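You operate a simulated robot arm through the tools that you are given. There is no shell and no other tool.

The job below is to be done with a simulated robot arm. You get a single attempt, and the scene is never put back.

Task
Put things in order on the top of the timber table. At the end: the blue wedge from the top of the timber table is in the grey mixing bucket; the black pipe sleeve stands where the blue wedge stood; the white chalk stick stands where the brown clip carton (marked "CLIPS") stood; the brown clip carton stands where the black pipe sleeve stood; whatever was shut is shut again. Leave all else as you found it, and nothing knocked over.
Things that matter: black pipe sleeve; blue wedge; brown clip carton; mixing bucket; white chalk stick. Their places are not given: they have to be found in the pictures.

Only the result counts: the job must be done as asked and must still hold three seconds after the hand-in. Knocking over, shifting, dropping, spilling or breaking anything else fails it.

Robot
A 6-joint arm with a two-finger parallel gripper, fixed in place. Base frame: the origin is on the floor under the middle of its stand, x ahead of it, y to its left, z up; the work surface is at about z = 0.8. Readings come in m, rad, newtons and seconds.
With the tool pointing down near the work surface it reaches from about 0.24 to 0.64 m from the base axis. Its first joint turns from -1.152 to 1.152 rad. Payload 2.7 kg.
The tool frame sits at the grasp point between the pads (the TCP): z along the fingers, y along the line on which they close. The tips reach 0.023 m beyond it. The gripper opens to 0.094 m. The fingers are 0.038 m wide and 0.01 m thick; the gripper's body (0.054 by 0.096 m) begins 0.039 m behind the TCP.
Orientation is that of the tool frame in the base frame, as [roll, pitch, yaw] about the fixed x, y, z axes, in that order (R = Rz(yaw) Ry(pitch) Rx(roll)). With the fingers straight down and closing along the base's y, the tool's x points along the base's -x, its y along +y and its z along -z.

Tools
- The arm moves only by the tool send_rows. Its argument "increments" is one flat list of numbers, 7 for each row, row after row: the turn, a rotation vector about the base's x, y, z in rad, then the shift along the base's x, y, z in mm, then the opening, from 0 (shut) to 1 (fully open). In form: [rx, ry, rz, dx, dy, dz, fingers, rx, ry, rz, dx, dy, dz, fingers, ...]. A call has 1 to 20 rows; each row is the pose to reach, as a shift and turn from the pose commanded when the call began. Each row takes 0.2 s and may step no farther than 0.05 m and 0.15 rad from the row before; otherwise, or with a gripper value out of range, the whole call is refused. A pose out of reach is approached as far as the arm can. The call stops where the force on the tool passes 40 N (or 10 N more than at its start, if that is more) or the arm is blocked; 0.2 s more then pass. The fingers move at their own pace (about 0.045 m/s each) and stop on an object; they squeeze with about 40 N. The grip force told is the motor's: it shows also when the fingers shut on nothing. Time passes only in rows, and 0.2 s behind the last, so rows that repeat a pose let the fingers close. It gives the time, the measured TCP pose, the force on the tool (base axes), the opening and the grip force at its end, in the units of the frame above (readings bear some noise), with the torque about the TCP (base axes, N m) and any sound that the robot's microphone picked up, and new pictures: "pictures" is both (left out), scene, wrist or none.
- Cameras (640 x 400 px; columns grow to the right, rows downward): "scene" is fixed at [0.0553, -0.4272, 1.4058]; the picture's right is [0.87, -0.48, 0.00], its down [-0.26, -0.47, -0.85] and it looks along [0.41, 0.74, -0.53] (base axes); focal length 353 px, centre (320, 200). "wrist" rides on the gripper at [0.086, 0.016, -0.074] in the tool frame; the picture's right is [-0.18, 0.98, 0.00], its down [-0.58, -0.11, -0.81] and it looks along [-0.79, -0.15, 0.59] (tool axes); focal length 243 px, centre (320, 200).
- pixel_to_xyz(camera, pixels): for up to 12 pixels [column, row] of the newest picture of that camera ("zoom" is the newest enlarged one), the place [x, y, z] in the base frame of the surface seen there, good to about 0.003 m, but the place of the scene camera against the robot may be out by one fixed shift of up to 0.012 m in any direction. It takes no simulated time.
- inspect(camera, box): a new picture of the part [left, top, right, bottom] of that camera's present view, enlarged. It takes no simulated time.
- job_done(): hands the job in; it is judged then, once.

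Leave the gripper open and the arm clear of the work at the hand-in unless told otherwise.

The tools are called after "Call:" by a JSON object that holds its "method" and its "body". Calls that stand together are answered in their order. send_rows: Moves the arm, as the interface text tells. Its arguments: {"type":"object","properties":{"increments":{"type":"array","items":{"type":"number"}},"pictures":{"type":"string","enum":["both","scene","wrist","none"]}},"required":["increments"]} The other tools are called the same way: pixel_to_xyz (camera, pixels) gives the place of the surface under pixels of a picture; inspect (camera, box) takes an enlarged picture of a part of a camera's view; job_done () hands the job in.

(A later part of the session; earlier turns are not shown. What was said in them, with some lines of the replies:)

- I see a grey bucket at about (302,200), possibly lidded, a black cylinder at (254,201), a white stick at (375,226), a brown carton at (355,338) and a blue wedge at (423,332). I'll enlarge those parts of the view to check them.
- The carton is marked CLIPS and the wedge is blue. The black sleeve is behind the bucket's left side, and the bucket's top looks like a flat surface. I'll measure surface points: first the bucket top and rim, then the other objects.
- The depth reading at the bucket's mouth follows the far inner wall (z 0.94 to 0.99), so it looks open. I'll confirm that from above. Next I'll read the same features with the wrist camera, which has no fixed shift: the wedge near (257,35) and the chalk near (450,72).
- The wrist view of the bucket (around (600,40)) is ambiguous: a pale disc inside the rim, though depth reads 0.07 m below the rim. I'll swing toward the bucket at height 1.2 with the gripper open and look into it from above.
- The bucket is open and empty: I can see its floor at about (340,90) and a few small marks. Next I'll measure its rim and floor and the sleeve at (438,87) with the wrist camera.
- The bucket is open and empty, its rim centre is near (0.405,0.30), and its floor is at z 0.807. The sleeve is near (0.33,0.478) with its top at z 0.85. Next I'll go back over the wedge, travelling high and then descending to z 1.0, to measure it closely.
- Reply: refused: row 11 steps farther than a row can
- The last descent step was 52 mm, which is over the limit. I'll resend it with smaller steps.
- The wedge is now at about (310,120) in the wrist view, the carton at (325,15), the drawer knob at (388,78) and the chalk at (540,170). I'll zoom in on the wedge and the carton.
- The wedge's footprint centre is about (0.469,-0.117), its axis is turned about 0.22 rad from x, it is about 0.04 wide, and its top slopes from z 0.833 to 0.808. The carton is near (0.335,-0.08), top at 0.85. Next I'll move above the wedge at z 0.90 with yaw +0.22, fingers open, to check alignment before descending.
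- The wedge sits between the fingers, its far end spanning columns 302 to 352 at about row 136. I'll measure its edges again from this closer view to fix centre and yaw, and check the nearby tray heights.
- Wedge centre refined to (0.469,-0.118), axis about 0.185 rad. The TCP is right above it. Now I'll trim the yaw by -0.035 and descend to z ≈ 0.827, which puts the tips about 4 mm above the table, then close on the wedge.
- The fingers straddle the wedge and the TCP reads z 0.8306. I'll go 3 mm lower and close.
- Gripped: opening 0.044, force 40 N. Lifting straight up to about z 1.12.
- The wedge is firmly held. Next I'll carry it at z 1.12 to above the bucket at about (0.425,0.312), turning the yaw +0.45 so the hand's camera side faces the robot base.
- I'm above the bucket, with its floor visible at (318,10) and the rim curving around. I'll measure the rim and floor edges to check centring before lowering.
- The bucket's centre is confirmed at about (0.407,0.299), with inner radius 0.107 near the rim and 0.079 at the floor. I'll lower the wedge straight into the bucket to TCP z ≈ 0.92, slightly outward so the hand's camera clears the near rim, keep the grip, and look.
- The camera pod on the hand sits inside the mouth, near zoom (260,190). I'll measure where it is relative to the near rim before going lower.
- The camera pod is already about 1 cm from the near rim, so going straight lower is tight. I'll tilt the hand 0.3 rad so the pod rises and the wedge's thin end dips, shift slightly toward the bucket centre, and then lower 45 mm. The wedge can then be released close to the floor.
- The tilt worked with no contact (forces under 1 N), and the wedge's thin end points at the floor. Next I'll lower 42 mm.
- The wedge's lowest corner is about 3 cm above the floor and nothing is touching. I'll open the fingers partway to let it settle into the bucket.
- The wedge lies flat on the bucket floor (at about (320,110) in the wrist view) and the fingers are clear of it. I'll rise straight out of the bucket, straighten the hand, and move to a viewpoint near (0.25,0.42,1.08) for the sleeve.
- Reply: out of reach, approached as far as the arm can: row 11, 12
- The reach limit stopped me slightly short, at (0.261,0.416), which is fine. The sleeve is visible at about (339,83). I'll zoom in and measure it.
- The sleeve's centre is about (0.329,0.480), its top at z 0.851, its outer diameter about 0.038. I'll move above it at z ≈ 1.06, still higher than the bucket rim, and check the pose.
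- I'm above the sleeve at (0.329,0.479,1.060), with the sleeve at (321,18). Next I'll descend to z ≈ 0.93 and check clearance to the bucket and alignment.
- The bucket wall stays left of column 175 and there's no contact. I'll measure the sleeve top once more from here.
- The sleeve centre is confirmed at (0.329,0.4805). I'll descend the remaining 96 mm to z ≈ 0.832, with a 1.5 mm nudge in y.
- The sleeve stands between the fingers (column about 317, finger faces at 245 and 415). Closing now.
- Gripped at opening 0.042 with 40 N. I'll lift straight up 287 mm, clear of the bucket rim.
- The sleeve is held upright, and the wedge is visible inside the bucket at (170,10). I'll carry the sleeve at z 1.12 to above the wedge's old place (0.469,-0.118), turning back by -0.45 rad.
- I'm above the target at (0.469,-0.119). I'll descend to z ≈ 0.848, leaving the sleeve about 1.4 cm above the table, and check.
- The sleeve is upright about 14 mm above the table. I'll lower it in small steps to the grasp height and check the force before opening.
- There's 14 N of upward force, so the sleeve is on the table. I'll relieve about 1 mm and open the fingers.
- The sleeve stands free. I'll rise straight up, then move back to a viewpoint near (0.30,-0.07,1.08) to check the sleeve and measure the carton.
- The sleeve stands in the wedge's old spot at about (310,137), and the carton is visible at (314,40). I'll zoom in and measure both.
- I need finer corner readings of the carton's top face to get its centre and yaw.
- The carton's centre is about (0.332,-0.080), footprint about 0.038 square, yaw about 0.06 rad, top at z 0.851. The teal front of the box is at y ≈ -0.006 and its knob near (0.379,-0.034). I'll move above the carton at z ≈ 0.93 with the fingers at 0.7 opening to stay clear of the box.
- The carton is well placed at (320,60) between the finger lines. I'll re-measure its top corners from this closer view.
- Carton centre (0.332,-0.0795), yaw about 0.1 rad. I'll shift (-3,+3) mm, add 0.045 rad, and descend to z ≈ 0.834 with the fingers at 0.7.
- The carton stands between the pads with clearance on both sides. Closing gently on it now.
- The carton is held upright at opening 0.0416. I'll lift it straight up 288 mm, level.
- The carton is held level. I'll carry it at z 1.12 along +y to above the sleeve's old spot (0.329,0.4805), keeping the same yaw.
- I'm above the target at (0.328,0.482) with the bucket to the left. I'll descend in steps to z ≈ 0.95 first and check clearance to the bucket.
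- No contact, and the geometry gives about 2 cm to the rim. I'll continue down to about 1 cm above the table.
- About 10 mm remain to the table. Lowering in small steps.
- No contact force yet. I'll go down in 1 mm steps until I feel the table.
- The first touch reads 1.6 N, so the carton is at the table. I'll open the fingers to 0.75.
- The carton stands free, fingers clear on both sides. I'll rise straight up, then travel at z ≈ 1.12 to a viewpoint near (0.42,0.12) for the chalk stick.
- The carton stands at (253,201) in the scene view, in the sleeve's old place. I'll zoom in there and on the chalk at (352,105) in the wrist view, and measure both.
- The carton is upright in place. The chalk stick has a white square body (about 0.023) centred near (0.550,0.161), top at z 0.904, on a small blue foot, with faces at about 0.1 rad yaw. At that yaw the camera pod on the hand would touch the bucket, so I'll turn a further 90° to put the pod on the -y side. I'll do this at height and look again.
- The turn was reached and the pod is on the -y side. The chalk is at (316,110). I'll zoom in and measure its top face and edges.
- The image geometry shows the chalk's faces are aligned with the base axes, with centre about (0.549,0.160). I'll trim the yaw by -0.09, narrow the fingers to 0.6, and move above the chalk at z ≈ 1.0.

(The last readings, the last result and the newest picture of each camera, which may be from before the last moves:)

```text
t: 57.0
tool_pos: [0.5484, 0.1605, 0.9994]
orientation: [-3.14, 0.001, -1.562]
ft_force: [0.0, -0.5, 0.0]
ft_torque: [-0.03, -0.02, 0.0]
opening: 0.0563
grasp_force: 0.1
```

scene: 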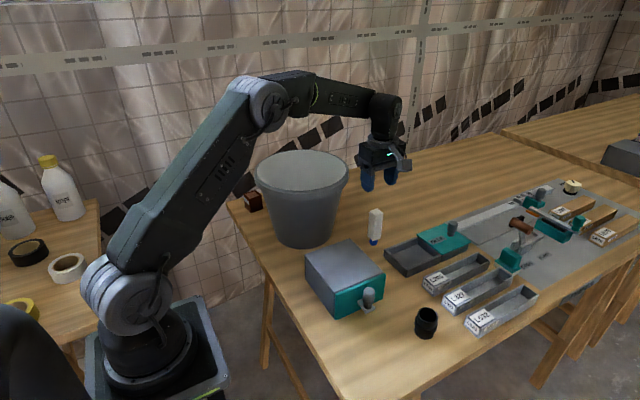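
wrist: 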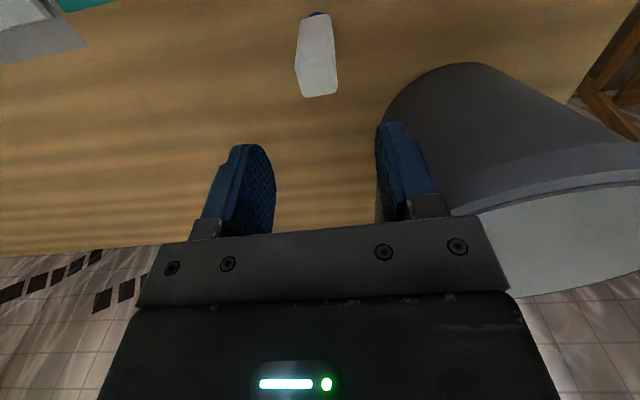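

I'm centred above the chalk by pose. I'll check the chalk's position again from here at (318,60).

Call:
{"method": "inspect", "body": {"camera": "wrist", "box": [270, 0, 370, 110]}}

Call:
{"method": "pixel_to_xyz", "body": {"camera": "wrist", "pixels": [[300, 40], [332, 38], [298, 65], [336, 63], [303, 94], [335, 92], [318, 75], [301, 25], [331, 22], [316, 14], [318, 95], [298, 72]]}}

```text
3.64 times, centred on (320, 55) of wrist
```

zoom: 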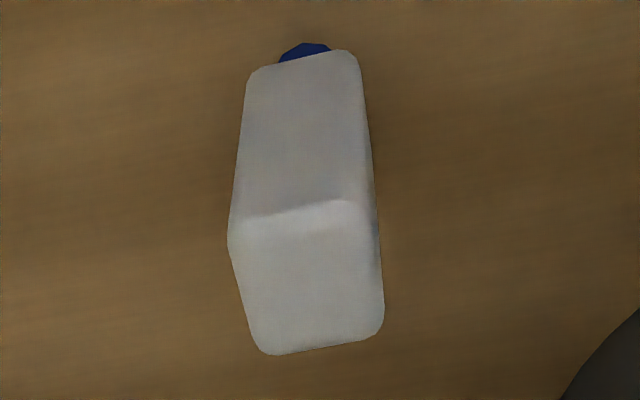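

```text
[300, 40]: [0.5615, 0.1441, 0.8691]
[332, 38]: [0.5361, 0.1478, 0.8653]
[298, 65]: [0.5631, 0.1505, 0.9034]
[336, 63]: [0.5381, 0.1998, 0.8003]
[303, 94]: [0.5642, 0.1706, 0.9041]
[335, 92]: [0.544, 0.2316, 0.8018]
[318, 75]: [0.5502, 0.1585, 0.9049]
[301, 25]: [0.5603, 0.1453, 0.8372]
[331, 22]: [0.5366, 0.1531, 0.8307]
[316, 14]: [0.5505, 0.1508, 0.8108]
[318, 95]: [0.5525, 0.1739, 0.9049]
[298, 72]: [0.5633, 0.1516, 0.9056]
```

The chalk is aligned with the gripper and centred near (0.549,0.160). I'll descend 122 mm to TCP z ≈ 0.877, where the pads cover the upper body and the palm stays about 1 cm above the top.

Call:
{"method": "send_rows", "body": {"increments": [0, 0, 0, 0.5, 0, -30, 0.6, 0, 0, 0, 0.5, 0, -60, 0.6, 0, 0, 0, 0.5, 0, -85, 0.6, 0, 0, 0, 0.5, 0, -105, 0.6, 0, 0, 0, 0.5, 0, -122, 0.6, 0, 0, 0, 0.5, 0, -122, 0.6]}}

```text
t: 58.4
tool_pos: [0.5491, 0.1608, 0.8777]
orientation: [-3.141, 0.0, -1.559]
ft_force: [-0.4, 0.3, -0.6]
ft_torque: [-0.02, -0.03, 0.01]
opening: 0.0565
grasp_force: 0.0
```

scene: 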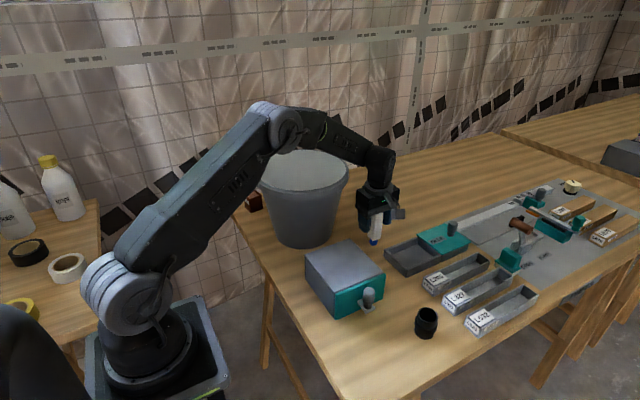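
wrist: 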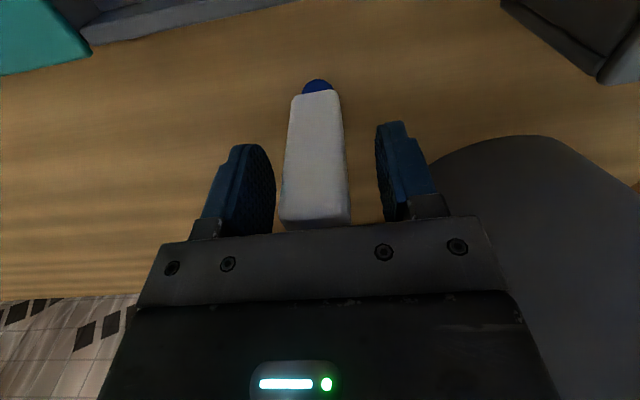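

The chalk is centred between the pads (columns 281 to 349, with 315 expected for a centred front face). Closing gradually.

Call:
{"method": "send_rows", "body": {"increments": [0, 0, 0, 0, 0, 0, 0.5, 0, 0, 0, 0, 0, 0, 0.4, 0, 0, 0, 0, 0, 0, 0.32, 0, 0, 0, 0, 0, 0, 0.2, 0, 0, 0, 0, 0, 0, 0.1, 0, 0, 0, 0, 0, 0, 0.1, 0, 0, 0, 0, 0, 0, 0.1]}}

```text
t: 60.0
tool_pos: [0.5495, 0.1609, 0.8785]
orientation: [3.141, 0.002, -1.561]
ft_force: [-0.3, 0.6, -0.5]
ft_torque: [0.01, 0.01, -0.01]
opening: 0.0273
grasp_force: 39.9
```

scene: 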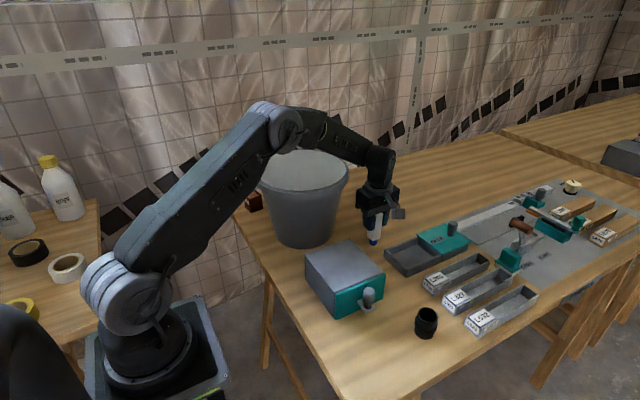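
wrist: 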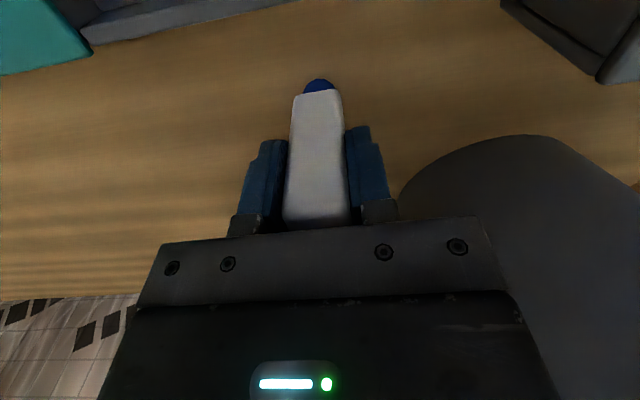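

Gripped at opening 0.027, 40 N, chalk upright. I'll lift straight up 230 mm.

Call:
{"method": "send_rows", "body": {"increments": [0, 0, 0, 0, 0, 10, 0.1, 0, 0, 0, 0, 0, 40, 0.1, 0, 0, 0, 0, 0, 80, 0.1, 0, 0, 0, 0, 0, 120, 0.1, 0, 0, 0, 0, 0, 160, 0.1, 0, 0, 0, 0, 0, 200, 0.1, 0, 0, 0, 0, 0, 230, 0.1, 0, 0, 0, 0, 0, 230, 0.1]}}

```text
t: 61.8
tool_pos: [0.5479, 0.1586, 1.109]
orientation: [-3.142, -0.001, -1.56]
ft_force: [-0.3, 0.3, -1.6]
ft_torque: [-0.01, 0.03, 0.01]
opening: 0.0272
grasp_force: 40.3
```

scene: 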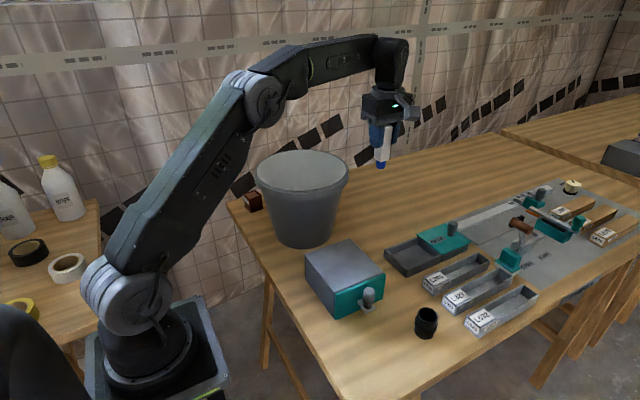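
wrist: 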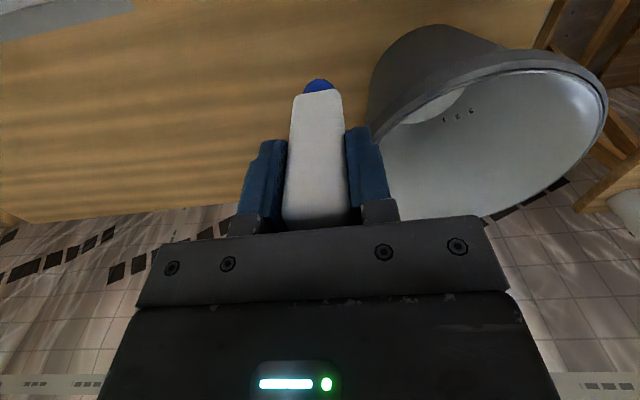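

The chalk is held firmly. I'll carry it at z 1.11 toward the carton's old place (0.332,-0.080), turning the hand back by 1.57 rad on the way.

Call:
{"method": "send_rows", "body": {"increments": [0, 0, -0.143, -19.7, -21.8, 0, 0.1, 0, 0, -0.286, -39.4, -43.6, 0, 0.1, 0, 0, -0.428, -59.1, -65.4, 0, 0.1, 0, 0, -0.571, -78.8, -87.2, 0, 0.1, 0, 0, -0.714, -98.5, -109, 0, 0.1, 0, 0, -0.857, -118.2, -130.8, 0, 0.1, 0, 0, -0.999, -137.9, -152.6, 0, 0.1, 0, 0, -1.142, -157.6, -174.4, 0, 0.1, 0, 0, -1.285, -177.3, -196.2, 0, 0.1, 0, 0, -1.427, -197, -218, 0, 0.1, 0, 0, -1.57, -217, -240, 0, 0.1, 0, 0, -1.57, -217, -240, 0, 0.1]}}

```text
t: 64.4
tool_pos: [0.3295, -0.0806, 1.1079]
orientation: [-3.141, -0.002, -3.132]
ft_force: [-0.6, 0.3, 0.1]
ft_torque: [-0.03, 0.02, 0.0]
opening: 0.0274
grasp_force: 40.2
```

scene: 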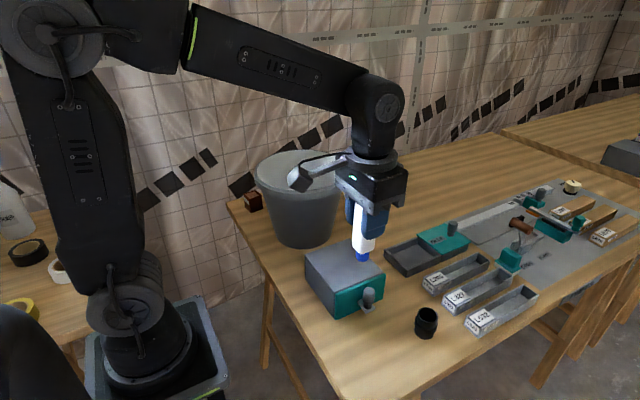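
wrist: 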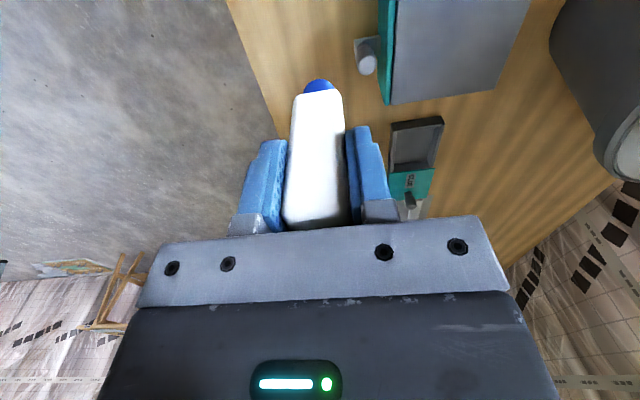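

I'm above the carton's old spot. I'll descend 215 mm, keeping the chalk about 15 mm above the table, and check.

Call:
{"method": "send_rows", "body": {"increments": [0, 0, 0, 1, 0, -40, 0.1, 0, 0, 0, 1, 0, -80, 0.1, 0, 0, 0, 1, 0, -120, 0.1, 0, 0, 0, 1, 0, -160, 0.1, 0, 0, 0, 1, 0, -195, 0.1, 0, 0, 0, 1, 0, -215, 0.1, 0, 0, 0, 1, 0, -215, 0.1]}}

```text
t: 66.0
tool_pos: [0.3332, -0.0776, 0.8909]
orientation: [3.141, 0.0, -3.132]
ft_force: [-1.3, 0.4, -0.8]
ft_torque: [-0.03, 0.01, -0.01]
opening: 0.0275
grasp_force: 39.8
```

scene: 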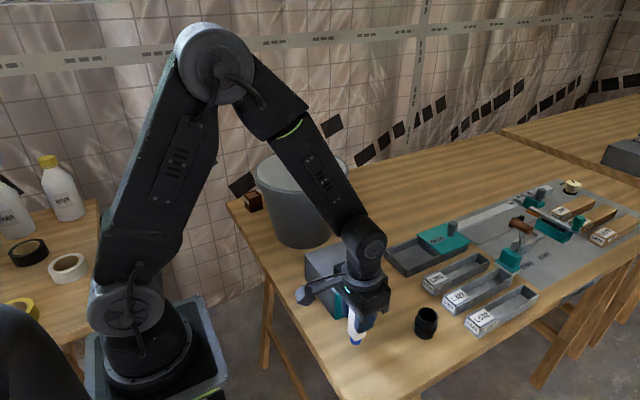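
wrist: 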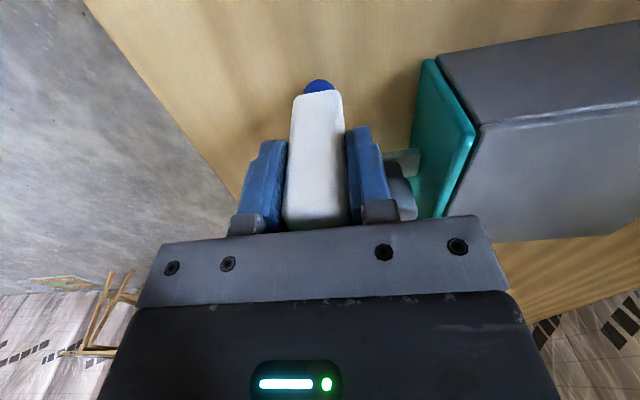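

The chalk is upright about 15 mm above the table. I'll lower in small steps to 1.5 mm above the original grasp height.

Call:
{"method": "send_rows", "body": {"increments": [0, 0, 0, -0.5, -0.5, -6, 0.1, 0, 0, 0, -0.5, -0.5, -11, 0.1, 0, 0, 0, -0.5, -0.5, -13.5, 0.1, 0, 0, 0, -0.5, -0.5, -13.5, 0.1], "pictures": "none"}}

```text
t: 67.0
tool_pos: [0.3326, -0.08, 0.8796]
orientation: [3.142, -0.001, -3.13]
ft_force: [0.5, -0.5, -0.8]
ft_torque: [-0.02, -0.01, 0.03]
opening: 0.0271
grasp_force: 39.7
```

No contact yet at z 0.8796. Next I'll step down 1 mm at a time until I feel the table.

Call:
{"method": "send_rows", "body": {"increments": [0, 0, 0, 0, 0, -0.7, 0.1, 0, 0, 0, 0, 0, -1.2, 0.1, 0, 0, 0, 0, 0, -1.2, 0.1], "pictures": "none"}}

```text
t: 67.8
tool_pos: [0.3319, -0.0805, 0.8787]
orientation: [-3.141, -0.001, -3.131]
ft_force: [0.3, 0.4, -0.3]
ft_torque: [0.0, 0.0, 0.01]
opening: 0.0275
grasp_force: 40.2
```

Call:
{"method": "send_rows", "body": {"increments": [0, 0, 0, 0, 0, -0.5, 0.1, 0, 0, 0, 0, 0, -1, 0.1, 0, 0, 0, 0, 0, -1, 0.1], "pictures": "none"}}

```text
t: 68.6
tool_pos: [0.3335, -0.0813, 0.8791]
orientation: [3.141, 0.003, -3.131]
ft_force: [-5.7, 2.9, 30.4]
ft_torque: [0.24, 0.48, 0.02]
opening: 0.0276
grasp_force: 39.8
```

Firm contact: 30 N after the last millimetre. I'll back off 0.8 mm and re-read before releasing.

Call:
{"method": "send_rows", "body": {"increments": [0, 0, 0, 0, 0, 0.8, 0.1, 0, 0, 0, 0, 0, 0.8, 0.1]}}

```text
t: 69.2
tool_pos: [0.3326, -0.0801, 0.8777]
orientation: [-3.141, 0.001, -3.131]
ft_force: [2.5, 0.8, 7.0]
ft_torque: [0.08, -0.16, 0.01]
opening: 0.0273
grasp_force: 40.2
```

scene: 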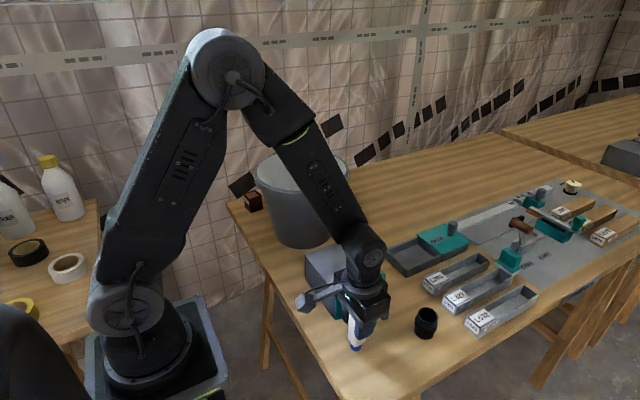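
wrist: 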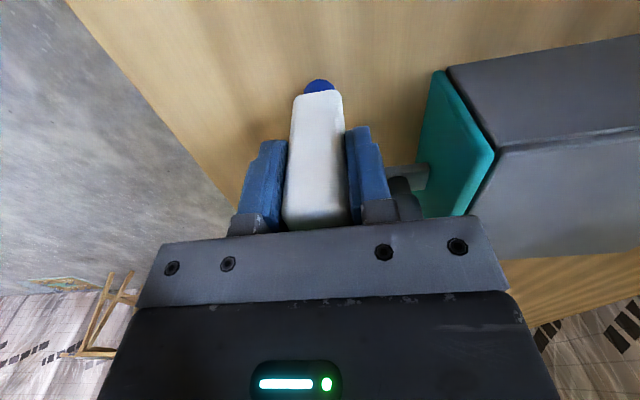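

The chalk touches the table lightly (7 N) and its pose in the hand looks unchanged. I'll check its uprightness in the scene view before opening.

Call:
{"method": "inspect", "body": {"camera": "scene", "box": [310, 260, 410, 370]}}

```text
3.64 times, centred on (360, 315) of scene
```

zoom: 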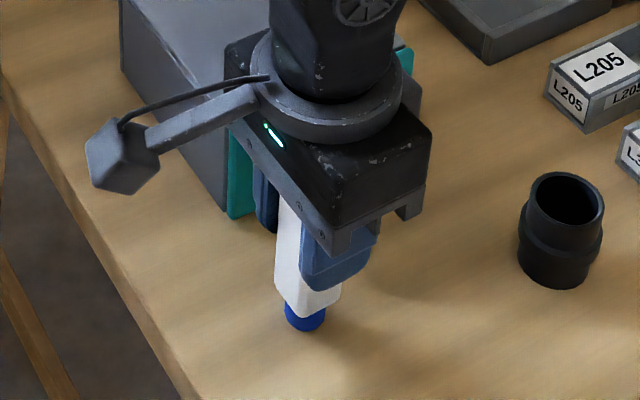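

The chalk looks upright on its blue foot. I'll open the fingers gradually.

Call:
{"method": "send_rows", "body": {"increments": [0, 0, 0, 0, 0, 0.2, 0.1, 0, 0, 0, 0, 0, 0.2, 0.35, 0, 0, 0, 0, 0, 0.2, 0.45, 0, 0, 0, 0, 0, 0.2, 0.6, 0, 0, 0, 0, 0, 0.2, 0.6, 0, 0, 0, 0, 0, 0.2, 0.6]}}

```text
t: 70.6
tool_pos: [0.3326, -0.0799, 0.8777]
orientation: [-3.141, -0.001, -3.13]
ft_force: [0.4, 0.4, -0.8]
ft_torque: [-0.02, 0.03, -0.02]
opening: 0.0568
grasp_force: 0.0
```

scene: 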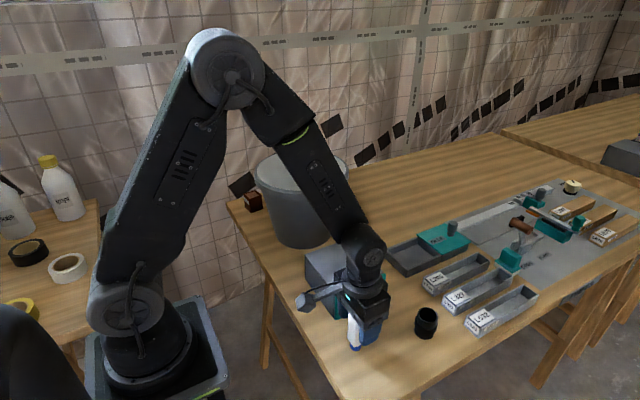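
wrist: 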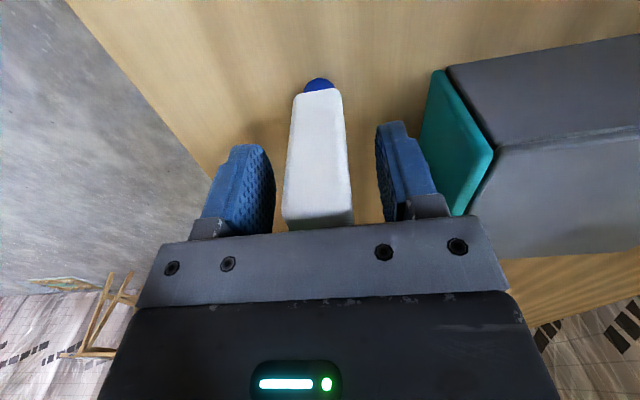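

The chalk stands free between the open fingers. I'll rise straight up slowly, then to z ≈ 1.1.

Call:
{"method": "send_rows", "body": {"increments": [0, 0, 0, 0, 0, 15, 0.6, 0, 0, 0, 0, 0, 35, 0.6, 0, 0, 0, 0, 0, 60, 0.6, 0, 0, 0, 0, 0, 95, 0.6, 0, 0, 0, 0, 0, 135, 0.6, 0, 0, 0, 0, 0, 175, 1, 0, 0, 0, 0, 0, 215, 1, 0, 0, 0, -20, 0, 240, 1, 0, 0, 0, -20, 0, 240, 1]}}

```text
t: 72.6
tool_pos: [0.3142, -0.0797, 1.1166]
orientation: [3.141, 0.0, -3.131]
ft_force: [-0.5, 0.1, 1.0]
ft_torque: [-0.01, -0.02, -0.03]
opening: 0.094
grasp_force: 0.0
```

scene: 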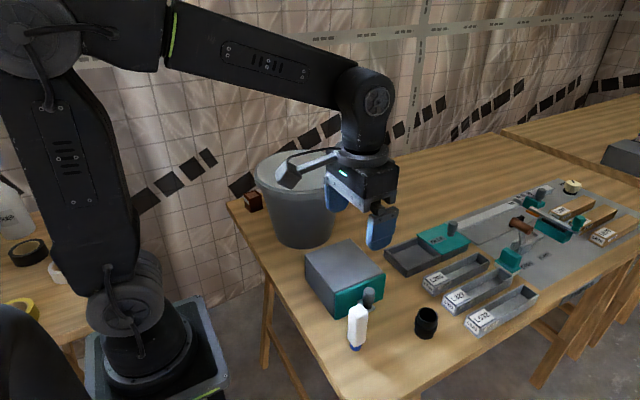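
wrist: 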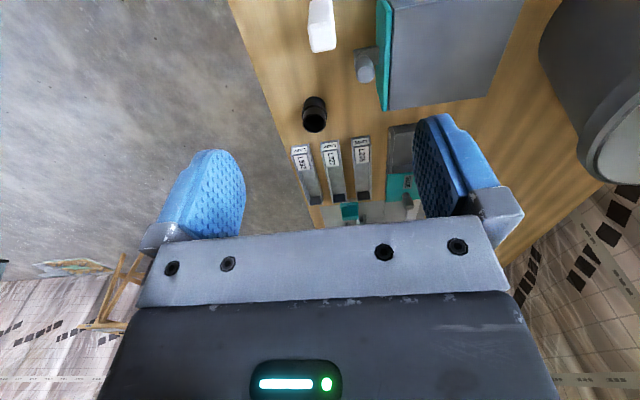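

The chalk stands in the carton's old place. I'll verify all the placements: measure the chalk and sleeve from the wrist camera and zoom the scene.

Call:
{"method": "pixel_to_xyz", "body": {"camera": "wrist", "pixels": [[313, 33], [333, 30], [316, 51], [335, 48], [324, 40], [304, 110], [326, 112], [315, 98], [315, 128], [315, 112]]}}

Call:
{"method": "inspect", "body": {"camera": "scene", "box": [290, 230, 470, 370]}}

Call:
{"method": "inspect", "body": {"camera": "scene", "box": [220, 140, 400, 260]}}

```text
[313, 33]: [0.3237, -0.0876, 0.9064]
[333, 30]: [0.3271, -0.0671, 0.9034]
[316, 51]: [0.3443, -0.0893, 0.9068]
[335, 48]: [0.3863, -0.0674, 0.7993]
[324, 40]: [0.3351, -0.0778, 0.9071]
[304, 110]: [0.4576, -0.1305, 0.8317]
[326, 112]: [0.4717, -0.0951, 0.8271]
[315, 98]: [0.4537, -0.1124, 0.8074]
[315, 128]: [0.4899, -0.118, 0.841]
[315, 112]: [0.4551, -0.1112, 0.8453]
```

```text
2.86 times, centred on (380, 300) of scene
```

zoom: 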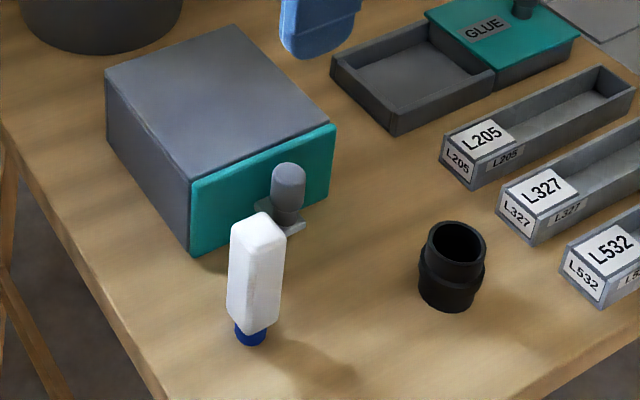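

```text
3.33 times, centred on (310, 200) of scene
```

zoom: 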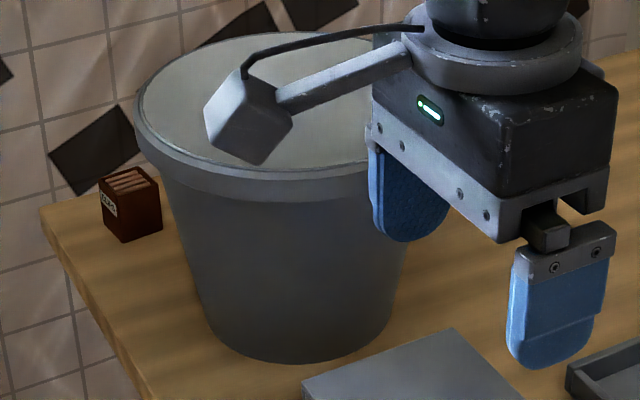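

Everything stands upright: chalk at about (0.334,-0.079), sleeve at about (0.47,-0.116), and the carton beside the bucket. The box, trays and bucket are unmoved. I'll park the arm near its starting pose, clear of the work, and take a last look.

Call:
{"method": "send_rows", "body": {"increments": [0, 0, 0, 0, 0, 30, 1, 0, 0, 0, 0, 0, 55, 1, 0, 0, 0, 35, 21, 55, 1, 0, 0, 0, 70, 42, 55, 1, 0, 0, 0, 106, 63, 55, 1, 0, 0, 0, 106, 63, 55, 1, 0, 0, 0, 106, 63, 55, 1]}}

```text
t: 74.2
tool_pos: [0.418, -0.018, 1.1715]
orientation: [-3.141, 0.0, -3.133]
ft_force: [0.0, -0.4, 0.2]
ft_torque: [0.0, 0.0, 0.0]
opening: 0.0938
grasp_force: 0.0
```

scene: 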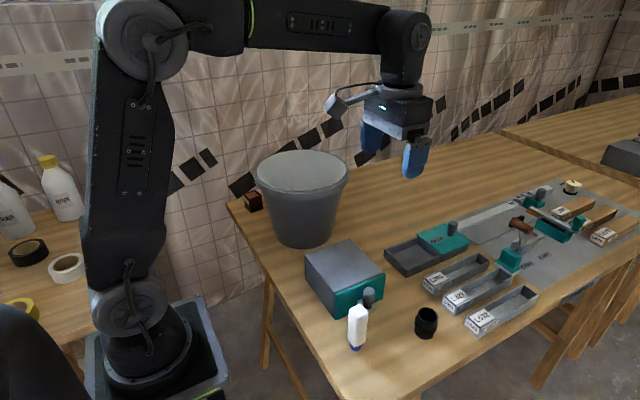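
wrist: 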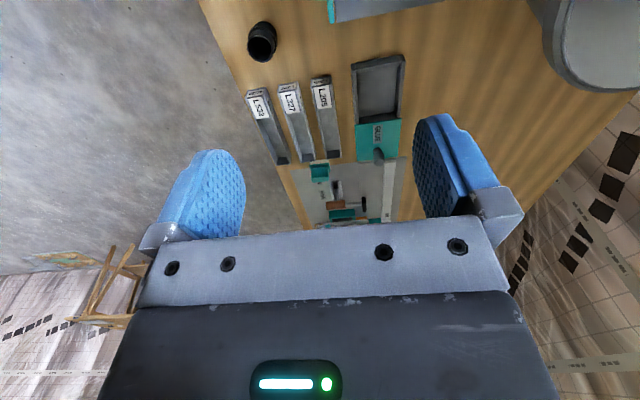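

The arm is parked with the gripper open. The wedge is in the bucket, the sleeve (427,322), chalk (357,327) and carton (253,201) are in their new places, and everything else looks as it did at the start. Handing in.

Call:
{"method": "job_done", "body": {}}

```text
The job is handed in.
```

The job is done and handed in; I haven't seen the judge's result.

| Item | Where it is now | Target | How it was checked |
|---|---|---|---|
| Blue wedge | Flat on the floor of the mixing bucket | In the bucket | Seen there after release and again while carrying the sleeve |
| Black pipe sleeve | About (0.47, -0.116) | Wedge's old spot, (0.469, -0.118) | Measured with the wrist camera at the end |
| Brown clip carton | About (0.33, 0.481), beside the bucket | Sleeve's old spot, (0.329, 0.4805) | From the arm's position at release; seen upright in the final pictures |
| White chalk stick | About (0.334, -0.079), upright on its blue foot | Carton's old spot, (0.332, -0.080) | Measured with the wrist camera at the end |

- **Shut things:** the bucket was already open, so nothing had to be opened or shut again.
- **Everything else:** the bucket, drawer box, trays and glue tray look unmoved in the final pictures.
- **Wedge release:** I let it go about 2 to 3 cm above the bucket floor, with the hand tilted, because the wrist camera would have come too close to the rim going straight down.
- **Chalk placement:** it briefly pressed on the table with about 30 N. I backed off before releasing, and it stood upright afterwards.

The arm is parked near its starting pose with the gripper open.
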